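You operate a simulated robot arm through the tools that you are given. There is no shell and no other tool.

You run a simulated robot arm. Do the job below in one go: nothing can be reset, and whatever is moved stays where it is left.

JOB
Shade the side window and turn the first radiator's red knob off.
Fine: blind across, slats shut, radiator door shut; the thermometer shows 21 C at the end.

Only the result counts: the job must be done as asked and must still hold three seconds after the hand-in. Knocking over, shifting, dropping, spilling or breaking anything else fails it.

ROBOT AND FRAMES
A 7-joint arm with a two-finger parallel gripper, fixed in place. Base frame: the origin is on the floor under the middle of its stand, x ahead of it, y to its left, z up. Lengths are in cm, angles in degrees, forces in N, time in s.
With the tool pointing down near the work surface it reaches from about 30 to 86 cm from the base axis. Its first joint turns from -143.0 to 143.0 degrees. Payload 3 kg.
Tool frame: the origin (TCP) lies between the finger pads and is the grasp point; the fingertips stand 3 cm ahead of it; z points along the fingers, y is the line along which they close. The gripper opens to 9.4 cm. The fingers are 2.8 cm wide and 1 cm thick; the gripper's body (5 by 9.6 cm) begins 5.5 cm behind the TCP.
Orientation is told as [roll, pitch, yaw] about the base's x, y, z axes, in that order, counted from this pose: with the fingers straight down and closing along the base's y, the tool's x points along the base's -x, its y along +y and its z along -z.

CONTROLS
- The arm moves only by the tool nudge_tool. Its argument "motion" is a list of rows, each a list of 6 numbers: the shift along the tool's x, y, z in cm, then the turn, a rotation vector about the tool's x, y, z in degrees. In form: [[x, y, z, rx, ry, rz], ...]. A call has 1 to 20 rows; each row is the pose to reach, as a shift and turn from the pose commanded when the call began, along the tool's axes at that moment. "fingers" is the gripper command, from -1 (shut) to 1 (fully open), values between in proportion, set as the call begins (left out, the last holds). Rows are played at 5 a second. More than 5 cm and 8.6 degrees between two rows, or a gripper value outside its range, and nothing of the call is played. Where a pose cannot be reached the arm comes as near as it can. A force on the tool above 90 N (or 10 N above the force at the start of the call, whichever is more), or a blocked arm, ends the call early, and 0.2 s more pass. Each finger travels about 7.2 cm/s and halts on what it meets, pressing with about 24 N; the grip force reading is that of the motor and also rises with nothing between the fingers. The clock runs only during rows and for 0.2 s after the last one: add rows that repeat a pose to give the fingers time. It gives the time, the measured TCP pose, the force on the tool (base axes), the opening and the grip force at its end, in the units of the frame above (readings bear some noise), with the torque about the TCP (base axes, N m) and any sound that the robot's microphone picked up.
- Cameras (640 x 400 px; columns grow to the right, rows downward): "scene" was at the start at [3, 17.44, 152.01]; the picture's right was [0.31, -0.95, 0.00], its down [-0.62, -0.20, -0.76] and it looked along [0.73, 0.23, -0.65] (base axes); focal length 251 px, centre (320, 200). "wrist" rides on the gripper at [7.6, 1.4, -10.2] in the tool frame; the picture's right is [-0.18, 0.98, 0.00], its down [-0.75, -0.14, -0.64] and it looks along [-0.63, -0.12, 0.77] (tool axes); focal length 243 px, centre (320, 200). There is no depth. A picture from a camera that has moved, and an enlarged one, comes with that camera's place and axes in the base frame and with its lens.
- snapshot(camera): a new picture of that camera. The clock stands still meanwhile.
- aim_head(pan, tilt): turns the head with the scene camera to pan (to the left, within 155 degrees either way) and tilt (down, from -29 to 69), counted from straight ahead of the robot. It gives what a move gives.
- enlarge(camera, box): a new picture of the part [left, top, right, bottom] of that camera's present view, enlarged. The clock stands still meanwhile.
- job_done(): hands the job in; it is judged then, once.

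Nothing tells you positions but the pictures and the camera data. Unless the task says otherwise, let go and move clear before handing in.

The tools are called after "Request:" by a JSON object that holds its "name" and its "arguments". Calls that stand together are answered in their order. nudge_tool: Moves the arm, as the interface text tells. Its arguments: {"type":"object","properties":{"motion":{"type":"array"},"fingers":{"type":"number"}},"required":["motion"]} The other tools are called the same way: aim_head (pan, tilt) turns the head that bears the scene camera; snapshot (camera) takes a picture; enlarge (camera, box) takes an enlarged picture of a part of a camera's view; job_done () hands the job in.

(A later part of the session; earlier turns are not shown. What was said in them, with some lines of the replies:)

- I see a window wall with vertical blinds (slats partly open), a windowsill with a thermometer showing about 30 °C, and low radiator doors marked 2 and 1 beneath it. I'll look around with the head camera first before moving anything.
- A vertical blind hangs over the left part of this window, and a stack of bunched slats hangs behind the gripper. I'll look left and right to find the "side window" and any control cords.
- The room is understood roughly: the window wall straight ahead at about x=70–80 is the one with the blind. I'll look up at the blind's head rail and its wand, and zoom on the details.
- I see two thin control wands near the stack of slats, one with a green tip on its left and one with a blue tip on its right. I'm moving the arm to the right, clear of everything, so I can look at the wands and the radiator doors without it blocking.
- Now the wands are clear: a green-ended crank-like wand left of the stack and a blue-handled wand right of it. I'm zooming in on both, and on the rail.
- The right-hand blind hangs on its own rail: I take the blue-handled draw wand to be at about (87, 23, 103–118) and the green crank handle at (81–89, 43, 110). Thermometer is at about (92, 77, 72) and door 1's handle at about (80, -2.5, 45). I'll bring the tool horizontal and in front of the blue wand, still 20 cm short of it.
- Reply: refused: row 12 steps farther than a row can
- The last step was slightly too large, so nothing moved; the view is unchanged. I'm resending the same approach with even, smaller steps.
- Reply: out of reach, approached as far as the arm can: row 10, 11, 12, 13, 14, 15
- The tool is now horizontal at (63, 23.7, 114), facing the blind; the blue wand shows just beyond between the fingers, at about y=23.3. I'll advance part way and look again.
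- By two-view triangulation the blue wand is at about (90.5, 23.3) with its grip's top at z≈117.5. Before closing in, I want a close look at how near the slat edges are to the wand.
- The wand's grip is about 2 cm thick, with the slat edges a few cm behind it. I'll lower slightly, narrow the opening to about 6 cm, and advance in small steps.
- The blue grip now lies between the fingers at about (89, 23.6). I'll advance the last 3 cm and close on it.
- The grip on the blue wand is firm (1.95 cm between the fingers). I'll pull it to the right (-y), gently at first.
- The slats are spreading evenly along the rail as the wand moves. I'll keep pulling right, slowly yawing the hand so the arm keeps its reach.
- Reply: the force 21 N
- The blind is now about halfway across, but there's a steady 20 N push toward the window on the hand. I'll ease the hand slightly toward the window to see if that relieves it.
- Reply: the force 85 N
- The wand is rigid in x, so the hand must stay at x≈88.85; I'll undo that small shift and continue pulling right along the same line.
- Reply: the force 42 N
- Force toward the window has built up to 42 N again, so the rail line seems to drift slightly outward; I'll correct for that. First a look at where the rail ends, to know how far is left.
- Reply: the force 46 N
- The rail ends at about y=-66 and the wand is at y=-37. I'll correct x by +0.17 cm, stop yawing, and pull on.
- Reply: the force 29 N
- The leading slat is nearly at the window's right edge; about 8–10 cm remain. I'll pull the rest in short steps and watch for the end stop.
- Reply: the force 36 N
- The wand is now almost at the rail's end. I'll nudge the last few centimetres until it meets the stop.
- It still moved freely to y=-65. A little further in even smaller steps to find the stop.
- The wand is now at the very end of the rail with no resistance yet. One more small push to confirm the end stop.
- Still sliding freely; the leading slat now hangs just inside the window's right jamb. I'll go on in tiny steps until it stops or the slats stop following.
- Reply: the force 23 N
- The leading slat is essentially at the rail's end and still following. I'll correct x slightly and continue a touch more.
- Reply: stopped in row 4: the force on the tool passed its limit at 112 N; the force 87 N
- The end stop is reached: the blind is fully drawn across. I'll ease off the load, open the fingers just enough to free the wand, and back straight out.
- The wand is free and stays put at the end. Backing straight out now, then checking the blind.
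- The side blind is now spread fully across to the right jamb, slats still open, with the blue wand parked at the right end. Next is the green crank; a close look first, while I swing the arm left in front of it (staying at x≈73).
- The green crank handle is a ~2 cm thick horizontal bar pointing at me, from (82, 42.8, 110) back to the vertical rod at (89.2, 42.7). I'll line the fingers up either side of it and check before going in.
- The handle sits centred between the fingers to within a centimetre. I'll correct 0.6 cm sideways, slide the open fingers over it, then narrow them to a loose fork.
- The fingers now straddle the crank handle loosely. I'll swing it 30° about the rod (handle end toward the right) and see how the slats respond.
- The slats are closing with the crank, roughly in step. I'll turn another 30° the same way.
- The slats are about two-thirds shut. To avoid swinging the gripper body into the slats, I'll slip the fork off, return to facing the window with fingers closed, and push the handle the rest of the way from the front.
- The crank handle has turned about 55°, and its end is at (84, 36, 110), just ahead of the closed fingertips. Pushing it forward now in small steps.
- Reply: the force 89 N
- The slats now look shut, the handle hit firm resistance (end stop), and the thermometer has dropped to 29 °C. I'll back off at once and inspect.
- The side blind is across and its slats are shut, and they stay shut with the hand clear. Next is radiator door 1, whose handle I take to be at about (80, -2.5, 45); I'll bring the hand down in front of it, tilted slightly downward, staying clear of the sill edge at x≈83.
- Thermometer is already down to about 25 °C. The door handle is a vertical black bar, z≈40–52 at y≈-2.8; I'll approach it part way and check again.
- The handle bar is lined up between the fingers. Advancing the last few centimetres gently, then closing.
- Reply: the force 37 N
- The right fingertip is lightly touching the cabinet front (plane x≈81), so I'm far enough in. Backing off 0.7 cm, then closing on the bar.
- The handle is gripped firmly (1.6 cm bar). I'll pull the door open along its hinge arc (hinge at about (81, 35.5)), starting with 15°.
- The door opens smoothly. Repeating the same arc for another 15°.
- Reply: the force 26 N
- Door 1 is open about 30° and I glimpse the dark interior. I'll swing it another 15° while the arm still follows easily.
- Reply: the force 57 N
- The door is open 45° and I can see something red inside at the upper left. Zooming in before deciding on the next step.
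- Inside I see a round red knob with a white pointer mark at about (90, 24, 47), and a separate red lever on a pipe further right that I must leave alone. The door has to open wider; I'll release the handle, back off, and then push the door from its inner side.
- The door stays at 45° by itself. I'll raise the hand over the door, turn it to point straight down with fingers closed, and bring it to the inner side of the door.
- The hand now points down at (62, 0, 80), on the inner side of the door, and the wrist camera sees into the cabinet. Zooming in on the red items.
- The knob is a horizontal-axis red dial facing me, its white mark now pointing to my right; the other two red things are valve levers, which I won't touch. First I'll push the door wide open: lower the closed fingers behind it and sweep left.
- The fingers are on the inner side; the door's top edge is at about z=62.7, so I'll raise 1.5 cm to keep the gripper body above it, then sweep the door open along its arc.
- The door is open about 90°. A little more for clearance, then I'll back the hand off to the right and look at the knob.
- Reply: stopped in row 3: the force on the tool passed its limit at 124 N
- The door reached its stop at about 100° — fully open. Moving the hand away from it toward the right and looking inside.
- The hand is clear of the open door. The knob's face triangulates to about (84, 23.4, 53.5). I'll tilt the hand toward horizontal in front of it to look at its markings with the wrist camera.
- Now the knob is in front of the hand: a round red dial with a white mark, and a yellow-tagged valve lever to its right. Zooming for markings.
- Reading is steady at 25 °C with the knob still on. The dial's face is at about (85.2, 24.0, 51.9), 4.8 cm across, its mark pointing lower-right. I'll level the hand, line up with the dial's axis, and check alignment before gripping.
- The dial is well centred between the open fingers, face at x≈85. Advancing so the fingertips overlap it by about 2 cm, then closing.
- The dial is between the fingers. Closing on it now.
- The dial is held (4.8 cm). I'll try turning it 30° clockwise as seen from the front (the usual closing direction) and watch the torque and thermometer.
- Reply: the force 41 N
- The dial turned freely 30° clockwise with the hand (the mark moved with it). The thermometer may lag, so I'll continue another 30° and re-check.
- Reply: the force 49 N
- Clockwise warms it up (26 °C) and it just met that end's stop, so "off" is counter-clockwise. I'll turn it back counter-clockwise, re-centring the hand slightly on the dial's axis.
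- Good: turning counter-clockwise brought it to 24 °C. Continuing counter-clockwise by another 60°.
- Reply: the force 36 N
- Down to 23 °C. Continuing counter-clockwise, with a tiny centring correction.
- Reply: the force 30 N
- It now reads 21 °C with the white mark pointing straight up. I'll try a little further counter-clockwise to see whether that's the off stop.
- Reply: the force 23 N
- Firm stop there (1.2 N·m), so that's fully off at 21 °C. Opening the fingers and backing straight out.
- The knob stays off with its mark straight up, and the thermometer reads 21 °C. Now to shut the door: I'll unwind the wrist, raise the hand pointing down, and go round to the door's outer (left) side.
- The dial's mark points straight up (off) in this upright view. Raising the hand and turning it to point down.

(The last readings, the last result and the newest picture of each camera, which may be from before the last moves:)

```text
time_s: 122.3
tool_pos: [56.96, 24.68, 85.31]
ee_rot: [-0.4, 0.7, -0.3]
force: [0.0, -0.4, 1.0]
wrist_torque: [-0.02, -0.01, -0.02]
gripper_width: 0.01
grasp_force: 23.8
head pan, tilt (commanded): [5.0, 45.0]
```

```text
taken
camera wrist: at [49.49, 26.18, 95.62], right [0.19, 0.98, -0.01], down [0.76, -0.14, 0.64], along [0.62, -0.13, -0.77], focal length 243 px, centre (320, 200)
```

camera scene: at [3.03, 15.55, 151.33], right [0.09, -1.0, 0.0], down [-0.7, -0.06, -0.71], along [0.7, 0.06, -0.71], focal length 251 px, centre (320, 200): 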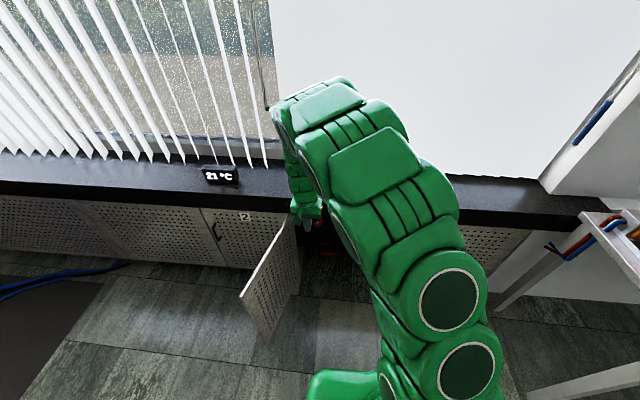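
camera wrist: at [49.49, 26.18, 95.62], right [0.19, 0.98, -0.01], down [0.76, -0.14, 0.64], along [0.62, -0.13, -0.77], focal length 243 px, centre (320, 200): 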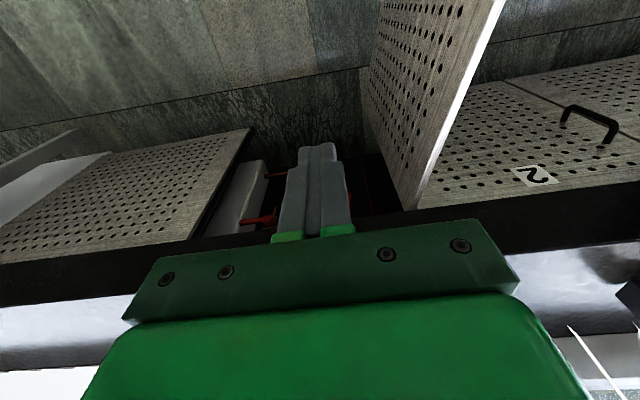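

The door stands open at about 107°, free edge near (40, 48). I'll pass over it and come down on its outer side at about (52, 60).

Request:
{"name": "nudge_tool", "arguments": {"motion": [[0.6, 4.5, 0, 0, 0, 0], [1.25, 9, 0, 0, 0, 0], [1.9, 13.5, 0, 0, 0, 0], [2.5, 18, 0, 0, 0, 0], [3.1, 22.5, 0, 0, 0, 0], [3.75, 27, 0, 0, 0, 0], [4.4, 31.5, 0, 0, 0, 0], [5, 36, 0, 0, 0, 0], [5, 36, 4.5, 0, 0, 0], [5, 36, 9, 0, 0, 0], [5, 36, 13.5, 0, 0, 0], [5, 36, 18, 0, 0, 0], [5, 36, 22, 0, 0, 0], [5, 36, 26, 0, 0, 0], [5, 36, 26, 0, 0, 0]]}}

Request:
{"name": "snapshot", "arguments": {"camera": "wrist"}}

Request:
{"name": "aim_head", "arguments": {"pan": 25, "tilt": 50}}

Request:
{"name": "snapshot", "arguments": {"camera": "scene"}}

```text
time_s: 125.5
tool_pos: [51.95, 60.47, 58.87]
ee_rot: [-0.4, 0.7, -0.3]
force: [0.7, -0.1, 0.3]
wrist_torque: [-0.05, -0.02, -0.02]
gripper_width: 0.02
grasp_force: 23.8
head pan, tilt (commanded): [5.0, 45.0]
```

```text
taken
camera wrist: at [44.4, 61.97, 69.17], right [0.19, 0.98, -0.01], down [0.76, -0.14, 0.64], along [0.62, -0.13, -0.77], focal length 243 px, centre (320, 200)
```

wrist: 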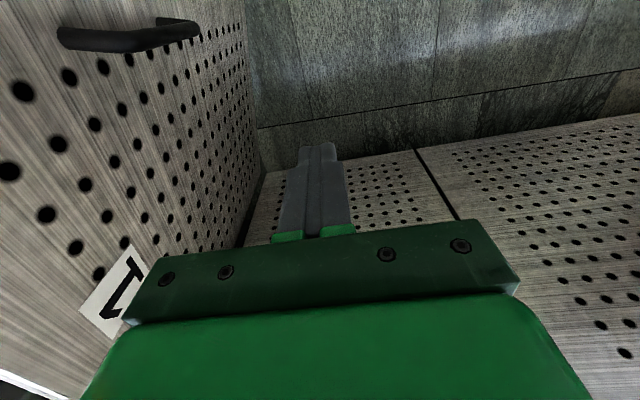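

```text
time_s: 126.3
tool_pos: [51.98, 60.56, 58.8]
ee_rot: [-0.4, 0.5, -0.3]
force: [-0.3, -0.4, 0.5]
wrist_torque: [0.04, 0.03, 0.0]
gripper_width: 0.0
grasp_force: 23.8
head pan, tilt (commanded): [25.0, 50.0]
```

```text
taken
camera scene: at [1.91, 18.1, 150.64], right [0.42, -0.91, 0.0], down [-0.69, -0.32, -0.64], along [0.58, 0.27, -0.77], focal length 251 px, centre (320, 200)
```

scene: 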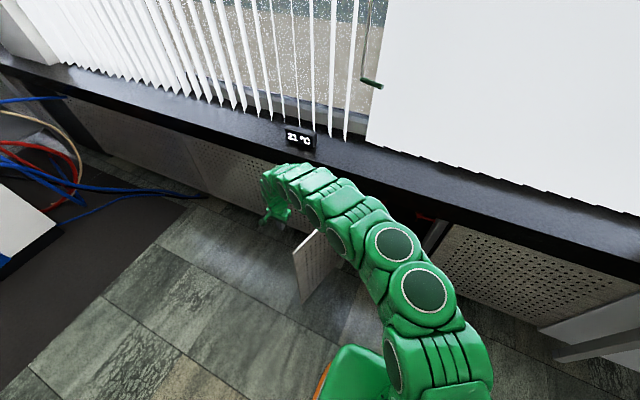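

The closed fingers are on the door's outer side, above the handle. I'll sweep the door toward closed along its hinge arc.

Request:
{"name": "nudge_tool", "arguments": {"motion": [[-0.55, -4.5, 0, 0, 0, 0], [-1.25, -8.7, 0, 0, 0, 0], [-2.15, -13, 0, 0, 0, 0], [-1.35, -16.5, 0, 0, 0, 0], [-0.65, -19, 0, 0, 0, 0], [-0.25, -21.5, 0, 0, 0, 0], [-0.05, -24, 0, 0, 0, 0], [-0.05, -26.5, 0, 0, 0, 0], [-0.35, -29, 0, 0, 0, 0], [-0.75, -31.5, 0, 0, 0, 0], [-1.45, -34, 0, 0, 0, 0], [-2.35, -36.3, 0, 0, 0, 0], [-3.45, -38.6, 0, 0, 0, 0], [-4.75, -40.8, 0, 0, 0, 0], [-6.15, -42.9, 0, 0, 0, 0], [-7.85, -44.8, 0, 0, 0, 0], [-9.65, -46.6, 0, 0, 0, 0]]}}

Request:
{"name": "aim_head", "arguments": {"pan": 5, "tilt": 45}}

Request:
{"name": "snapshot", "arguments": {"camera": "scene"}}

Request:
{"name": "snapshot", "arguments": {"camera": "wrist"}}

```text
time_s: 129.9
tool_pos: [61.03, 13.79, 59.15]
ee_rot: [-0.3, 0.6, -0.3]
force: [0.1, -0.1, 0.0]
wrist_torque: [0.04, 0.01, -0.01]
gripper_width: 0.01
grasp_force: 24.2
head pan, tilt (commanded): [25.0, 50.0]
```

```text
time_s: 130.8
tool_pos: [61.09, 13.81, 59.13]
ee_rot: [-0.4, 0.6, -0.3]
force: [-0.1, -0.6, 1.0]
wrist_torque: [0.02, -0.02, 0.0]
gripper_width: 0.0
grasp_force: 24.2
head pan, tilt (commanded): [5.0, 45.0]
```

```text
taken
camera scene: at [3.03, 15.56, 151.33], right [0.09, -1.0, 0.0], down [-0.7, -0.06, -0.71], along [0.7, 0.06, -0.71], focal length 251 px, centre (320, 200)
```

scene: 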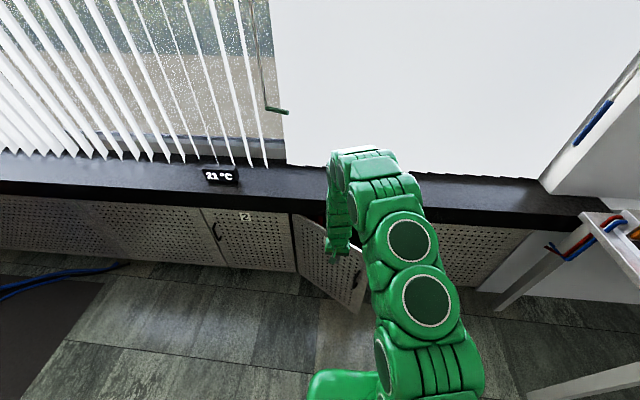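

```text
taken
camera wrist: at [53.58, 15.33, 69.46], right [0.19, 0.98, -0.01], down [0.76, -0.14, 0.64], along [0.62, -0.13, -0.77], focal length 243 px, centre (320, 200)
```

wrist: 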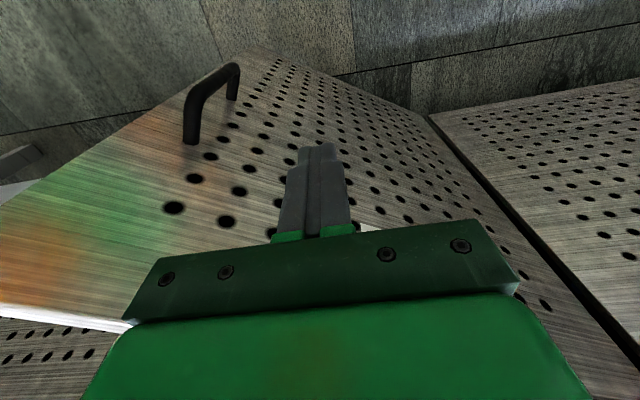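

The door is about two-thirds closed, thermometer still 21 °C. Continuing the sweep to about 10° open.

Request:
{"name": "nudge_tool", "arguments": {"motion": [[-1.2, -0.75, 0, 0, 0, 0], [-2.45, -1.5, 0, 0, 0, 0], [-4.55, -2.9, 0, 0, 0, 0], [-6.75, -4.1, 0, 0, 0, 0], [-9.05, -5.2, 0, 0, 0, 0], [-10.95, -5.9, 0, 0, 0, 0], [-12.9, -6.4, 0, 0, 0, 0]]}}

Request:
{"name": "snapshot", "arguments": {"camera": "scene"}}

Request:
{"name": "snapshot", "arguments": {"camera": "wrist"}}

```text
time_s: 132.3
tool_pos: [72.12, 7.63, 59.35]
ee_rot: [-0.6, 1.7, -0.2]
force: [-59.7, -4.8, 56.7]
wrist_torque: [0.89, -8.27, 0.17]
gripper_width: 0.0
grasp_force: 24.5
head pan, tilt (commanded): [5.0, 45.0]
stopped in row 7: the force on the tool passed its limit at 190 N (the readings are from after the stop); the commanded pose is now the measured one
```

```text
taken
camera scene: at [2.9, 15.54, 151.34], right [0.09, -1.0, 0.0], down [-0.7, -0.06, -0.71], along [0.71, 0.06, -0.71], focal length 251 px, centre (320, 200)
```

scene: 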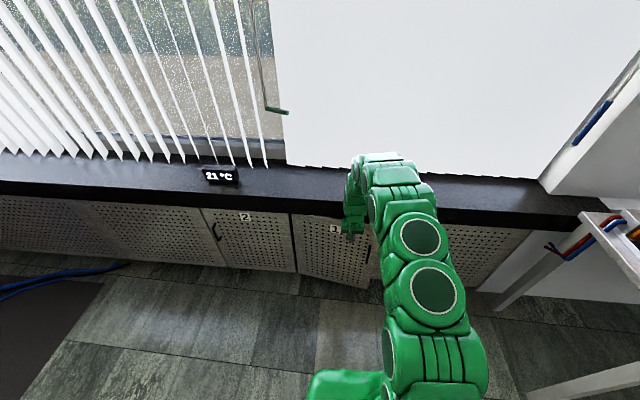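

```text
taken
camera wrist: at [64.85, 9.12, 69.87], right [0.19, 0.98, -0.02], down [0.77, -0.14, 0.62], along [0.61, -0.13, -0.78], focal length 243 px, centre (320, 200)
```

wrist: 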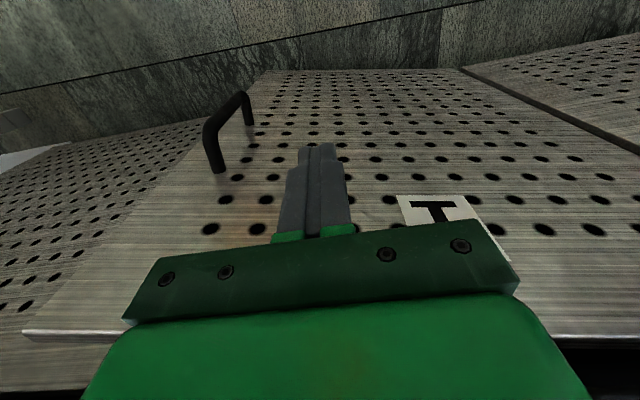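

The wrist bumped the sill's front edge above, so I can't finish with the hand vertical. Backing off right away and tilting the hand forward so only the fingertips reach the door.

Request:
{"name": "nudge_tool", "arguments": {"motion": [[2, 0, 0, 0, 0, 0], [5, 0, 0, 0, 0, 0], [8, -0.3, 0, 0, -7.5, 0], [9, -0.6, 0, 0, -15, 0], [9.5, -1, 0, 0, -22.5, 0], [10, -1.3, 0, 0, -30, 0], [10, -1.6, 0, 0, -37.5, 0], [10, -2, 0, 0, -45, 0], [10, -2.3, 0.5, 0, -52.5, 0], [10, -2.6, 1, 0, -60, 0], [10, -2.6, 1, 0, -60, 0]]}}

Request:
{"name": "snapshot", "arguments": {"camera": "scene"}}

Request:
{"name": "snapshot", "arguments": {"camera": "wrist"}}

```text
time_s: 134.7
tool_pos: [62.13, 5.0, 58.65]
ee_rot: [-1.0, -58.5, 0.8]
force: [0.5, -0.8, 0.4]
wrist_torque: [0.01, -0.03, 0.0]
gripper_width: 0.0
grasp_force: 23.9
head pan, tilt (commanded): [5.0, 45.0]
```

```text
taken
camera scene: at [3.03, 15.55, 151.33], right [0.09, -1.0, 0.0], down [-0.7, -0.06, -0.71], along [0.7, 0.06, -0.71], focal length 251 px, centre (320, 200)
```

scene: 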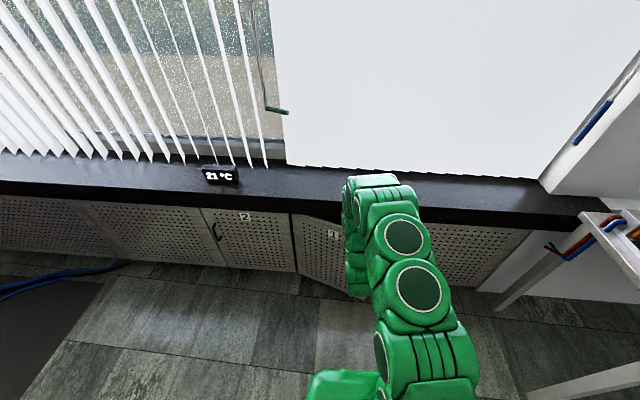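

```text
taken
camera wrist: at [49.56, 6.48, 57.46], right [0.1, 0.98, 0.15], down [-0.15, -0.13, 0.98], along [0.98, -0.12, 0.14], focal length 243 px, centre (320, 200)
```

wrist: 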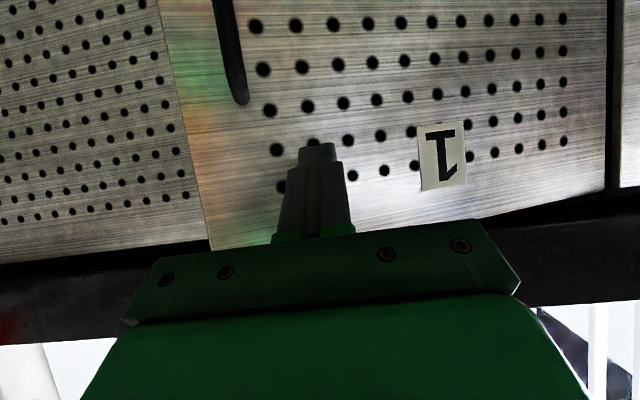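

The door is about 12–15° open and the closed fingertips face it, left of the handle. Pushing it shut at about (y 4.5, z 48), slowing near the end.

Request:
{"name": "nudge_tool", "arguments": {"motion": [[0.2, -0.3, 4, 0, 0, 0], [0.4, -0.5, 8, 0, 0, 0], [0.5, -0.5, 10.5, 0, 0, 0], [0.6, -0.5, 12.5, 0, 0, 0], [0.7, -0.5, 14, 0, 0, 0], [0.75, -0.5, 15.5, 0, 0, 0], [0.8, -0.5, 16.7, 0, 0, 0], [0.85, -0.5, 17.7, 0, 0, 0], [0.89, -0.5, 18.4, 0, 0, 0], [0.9, -0.5, 18.9, 0, 0, 0]]}}

Request:
{"name": "snapshot", "arguments": {"camera": "scene"}}

Request:
{"name": "snapshot", "arguments": {"camera": "wrist"}}

```text
time_s: 136.9
tool_pos: [77.66, 4.36, 47.76]
ee_rot: [-1.1, -58.1, 0.8]
force: [-26.0, 0.1, 9.3]
wrist_torque: [0.0, -0.23, 0.02]
gripper_width: 0.0
grasp_force: 24.3
head pan, tilt (commanded): [5.0, 45.0]
```

```text
taken
camera scene: at [3.0, 15.55, 151.33], right [0.09, -1.0, 0.0], down [-0.7, -0.06, -0.71], along [0.7, 0.06, -0.71], focal length 251 px, centre (320, 200)
```

scene: 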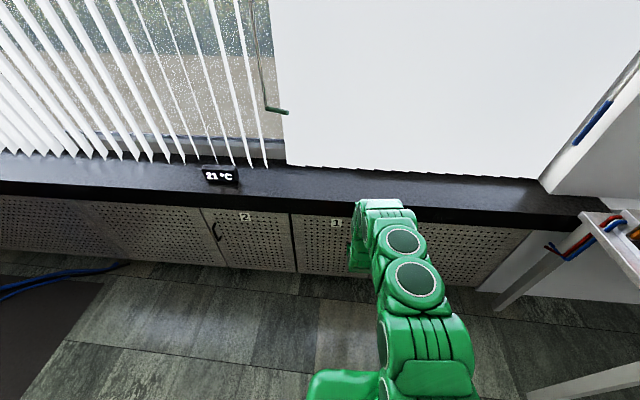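

```text
taken
camera wrist: at [65.03, 5.75, 46.68], right [0.1, 0.98, 0.15], down [-0.15, -0.13, 0.98], along [0.98, -0.12, 0.13], focal length 243 px, centre (320, 200)
```

wrist: 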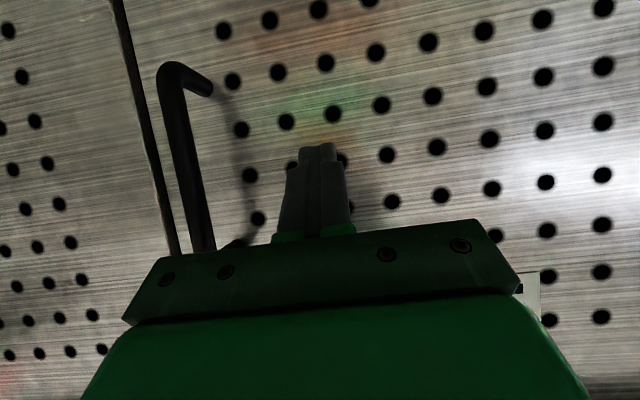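

The door is flush with the neighbouring panel, with 26 N resistance at the stop. A final light press, then backing off to verify.

Request:
{"name": "nudge_tool", "arguments": {"motion": [[0, 0, 0.15, 0, 0, 0], [0, 0, 0.15, 0, 0, 0]]}}

Request:
{"name": "nudge_tool", "arguments": {"motion": [[0, 0, -2, 0, 0, 0], [0, 0, -6, 0, 0, 0], [0, 0, -10, 0, 0, 0], [0, 0, -14, 0, 0, 0], [0, 0, -14, 0, 0, 0]]}}

Request:
{"name": "snapshot", "arguments": {"camera": "wrist"}}

Request:
{"name": "snapshot", "arguments": {"camera": "scene"}}

```text
time_s: 137.5
tool_pos: [77.67, 4.31, 47.52]
ee_rot: [-1.2, -58.0, 0.7]
force: [-71.4, 0.8, 19.3]
wrist_torque: [-0.05, -0.33, 0.0]
gripper_width: 0.0
grasp_force: 24.6
head pan, tilt (commanded): [5.0, 45.0]
```

```text
time_s: 138.7
tool_pos: [65.99, 4.31, 55.26]
ee_rot: [-1.1, -58.3, 0.8]
force: [0.8, 0.0, 0.2]
wrist_torque: [0.0, -0.01, -0.03]
gripper_width: 0.0
grasp_force: 24.0
head pan, tilt (commanded): [5.0, 45.0]
```

```text
taken
camera wrist: at [53.32, 5.76, 54.09], right [0.1, 0.98, 0.15], down [-0.15, -0.13, 0.98], along [0.98, -0.12, 0.14], focal length 243 px, centre (320, 200)
```

wrist: 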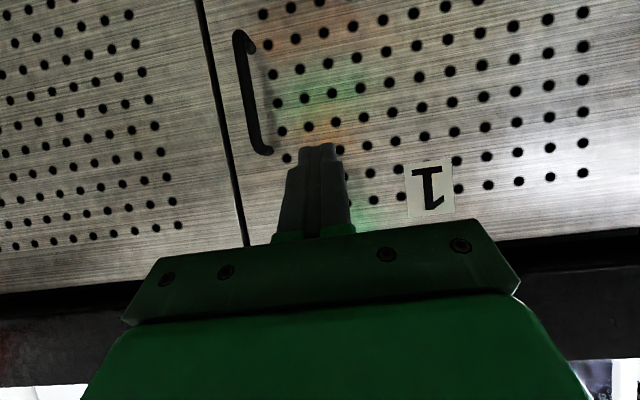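

```text
taken
camera scene: at [3.03, 15.55, 151.33], right [0.09, -1.0, 0.0], down [-0.7, -0.06, -0.71], along [0.7, 0.06, -0.71], focal length 251 px, centre (320, 200)
```

scene: 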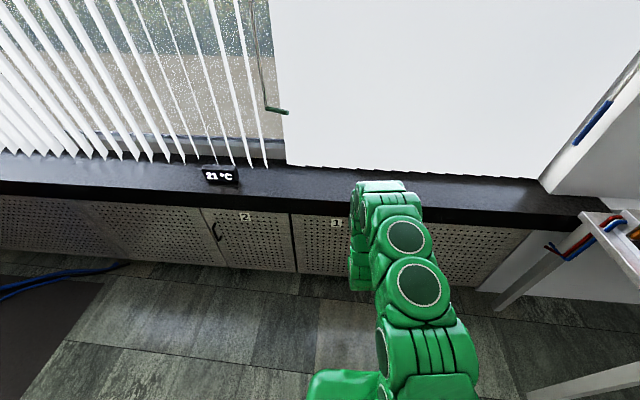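

Door 1 is shut flush and the thermometer reads 21 °C. I'll move the arm up and clear, then do a final check of the blind, crank, wand, door and thermometer.

Request:
{"name": "nudge_tool", "arguments": {"motion": [[-3, 0, -3, 0, 0, 0], [-6, 0, -6, 0, 0, 0], [-9.5, 0, -8, 0, 0, 0], [-13, 0, -10, 0, 0, 0], [-17, 0, -11, 0, 0, 0], [-21, -1, -12, 0, 0, 0], [-25, -3, -13, 0, 0, 0], [-29, -5, -14, 0, 0, 0], [-33, -8, -15, 0, 0, 0], [-36, -11, -16, 0, 0, 0], [-36, -15, -16, 0, 0, 0], [-36, -19, -16, 0, 0, 0], [-36, -19, -16, 0, 0, 0]]}}

Request:
{"name": "snapshot", "arguments": {"camera": "scene"}}

Request:
{"name": "enlarge", "arguments": {"camera": "scene", "box": [180, 150, 420, 300]}}

Request:
{"name": "aim_head", "arguments": {"pan": 0, "tilt": 5}}

Request:
{"name": "snapshot", "arguments": {"camera": "scene"}}

```text
refused: row 9 steps farther than a row can; nothing moved
```

```text
taken
camera scene: at [3.03, 15.55, 151.33], right [0.09, -1.0, 0.0], down [-0.7, -0.06, -0.71], along [0.7, 0.06, -0.71], focal length 251 px, centre (320, 200)
```

scene: 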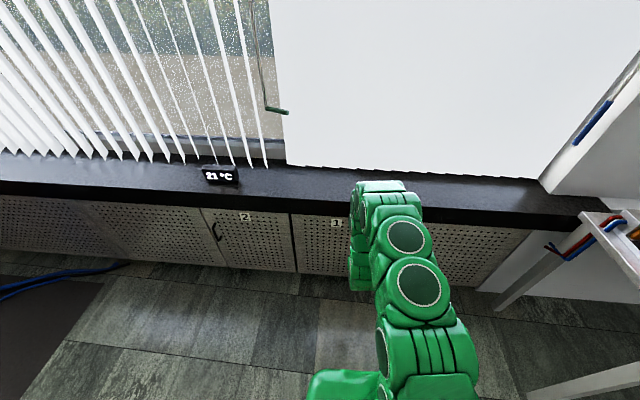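

```text
2.67 times, centred on (300, 225) of scene
camera zoom: at [3.03, 15.55, 151.33], right [0.09, -1.0, 0.0], down [-0.7, -0.06, -0.71], along [0.7, 0.06, -0.71], focal length 670 px, centre (373, 133)
```

zoom: 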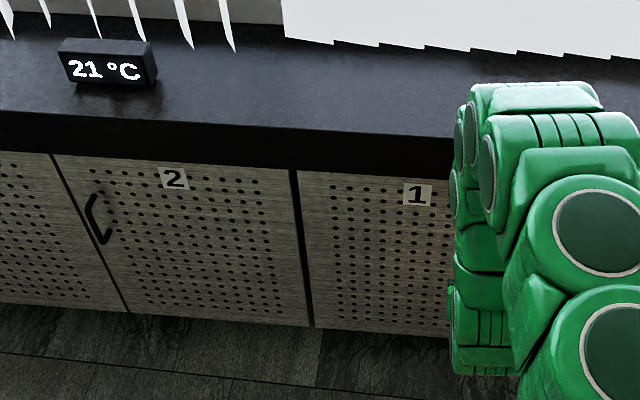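

```text
time_s: 139.8
tool_pos: [66.05, 4.33, 55.21]
ee_rot: [-1.1, -58.4, 0.9]
force: [-0.2, -0.7, 0.3]
wrist_torque: [0.01, 0.0, -0.01]
gripper_width: 0.02
grasp_force: 24.1
head pan, tilt (commanded): [0.0, 5.0]
```

```text
taken
camera scene: at [4.11, 14.84, 157.62], right [0.0, -1.0, 0.0], down [-0.09, 0.0, -1.0], along [1.0, 0.0, -0.09], focal length 251 px, centre (320, 200)
```

scene: 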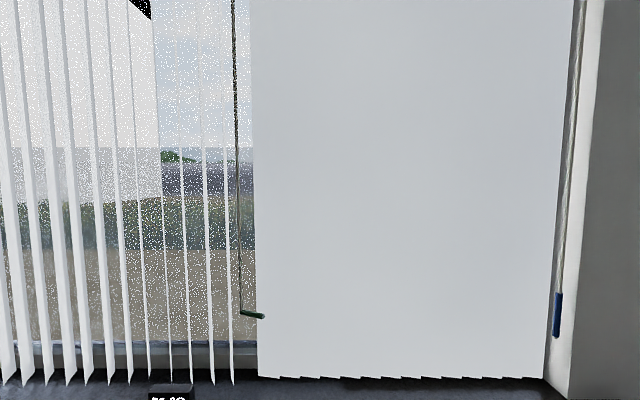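

That retreat was refused for one step being too large, so the arm hasn't moved; the blind, crank and wand all look as left. Retreating again with smaller steps.

Request:
{"name": "nudge_tool", "arguments": {"motion": [[-3, 0, -3, 0, 0, 0], [-6, 0, -6, 0, 0, 0], [-9.5, 0, -8, 0, 0, 0], [-13, 0, -10, 0, 0, 0], [-17, 0, -11, 0, 0, 0], [-21, -1, -12, 0, 0, 0], [-25, -3, -12.5, 0, 0, 0], [-29, -5, -13, 0, 0, 0], [-32, -8, -14, 0, 0, 0], [-34, -11, -15, 0, 0, 0], [-35, -15, -15, 0, 0, 0], [-35, -19, -15, 0, 0, 0], [-35, -19, -15, 0, 0, 0]]}}

Request:
{"name": "aim_head", "arguments": {"pan": 10, "tilt": 45}}

Request:
{"name": "snapshot", "arguments": {"camera": "scene"}}

Request:
{"name": "enlarge", "arguments": {"camera": "scene", "box": [200, 150, 440, 300]}}

Request:
{"name": "aim_head", "arguments": {"pan": -5, "tilt": 20}}

Request:
{"name": "snapshot", "arguments": {"camera": "scene"}}

```text
time_s: 142.6
tool_pos: [71.58, -14.13, 92.94]
ee_rot: [-1.2, -58.4, 0.8]
force: [0.4, 0.2, 0.4]
wrist_torque: [0.0, 0.03, 0.01]
gripper_width: 0.02
grasp_force: 24.0
out of reach, approached as far as the arm can: row 5
head pan, tilt (commanded): [0.0, 5.0]
```

```text
time_s: 143.6
tool_pos: [71.5, -14.21, 93.08]
ee_rot: [-1.1, -58.3, 0.7]
force: [0.7, 0.3, 0.0]
wrist_torque: [-0.01, -0.03, -0.03]
gripper_width: 0.0
grasp_force: 24.4
head pan, tilt (commanded): [10.0, 45.0]
```

```text
taken
camera scene: at [2.93, 16.25, 151.34], right [0.17, -0.98, 0.0], down [-0.7, -0.12, -0.71], along [0.7, 0.12, -0.71], focal length 251 px, centre (320, 200)
```

scene: 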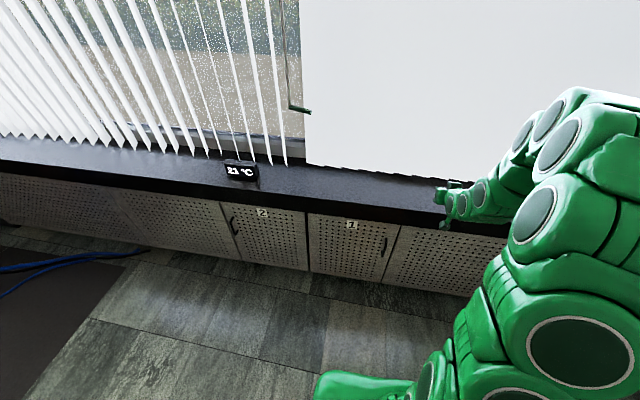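

```text
2.67 times, centred on (320, 225) of scene
camera zoom: at [2.93, 16.25, 151.34], right [0.17, -0.98, 0.0], down [-0.7, -0.12, -0.71], along [0.7, 0.12, -0.71], focal length 670 px, centre (320, 133)
```

zoom: 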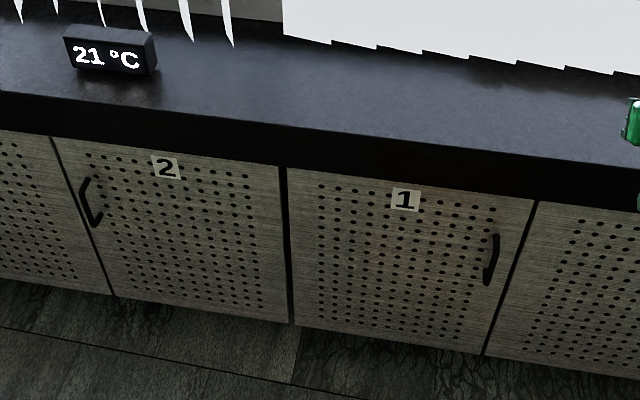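

```text
time_s: 144.5
tool_pos: [71.54, -14.23, 93.09]
ee_rot: [-1.1, -58.4, 0.9]
force: [0.4, 0.2, 0.5]
wrist_torque: [0.0, 0.02, 0.02]
gripper_width: 0.0
grasp_force: 23.9
head pan, tilt (commanded): [-5.0, 20.0]
```

```text
taken
camera scene: at [4.2, 14.03, 155.19], right [-0.09, -1.0, 0.0], down [-0.34, 0.03, -0.94], along [0.94, -0.08, -0.34], focal length 251 px, centre (320, 200)
```

scene: 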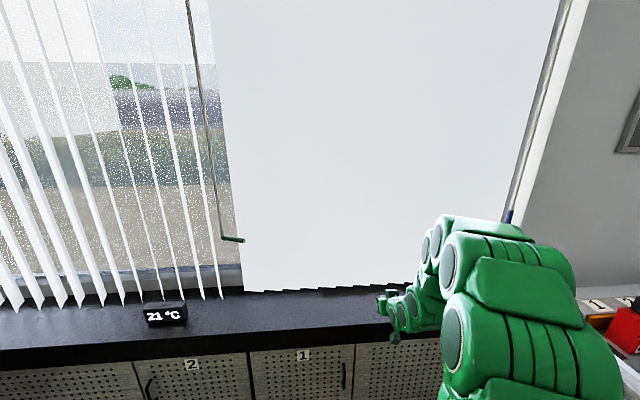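

Everything checks out with the hand free and clear. The side blind is across with its slats shut, door 1 is flush, the dial is off at its stop, and the thermometer holds steady at 21 °C. Handing in.

Request:
{"name": "job_done", "arguments": {}}

```text
The job is handed in.
```

The job is handed in: the side window is shaded and radiator 1's red knob is off. No verdict has come back yet.

- **Blind:** I drew it fully across to the right-hand stop with the blue wand. The green crank then shut the slats, and it met firm resistance at the end.
- **Radiator knob:** I turned the red knob counter-clockwise to its stop, so its white mark points straight up. I first turned it the wrong way for a moment, and the reading rose to 26 °C before I reversed.
- **Door 1:** It is shut and flush with the panel beside it.
- **Thermometer:** It started at 30 °C and read a steady 21 °C when I handed in.

While I was closing the door, the wrist bumped the front edge of the windowsill hard, peaking at about 190 N. I saw no sign that anything had moved or been damaged. The hand was empty and clear of everything at the end.
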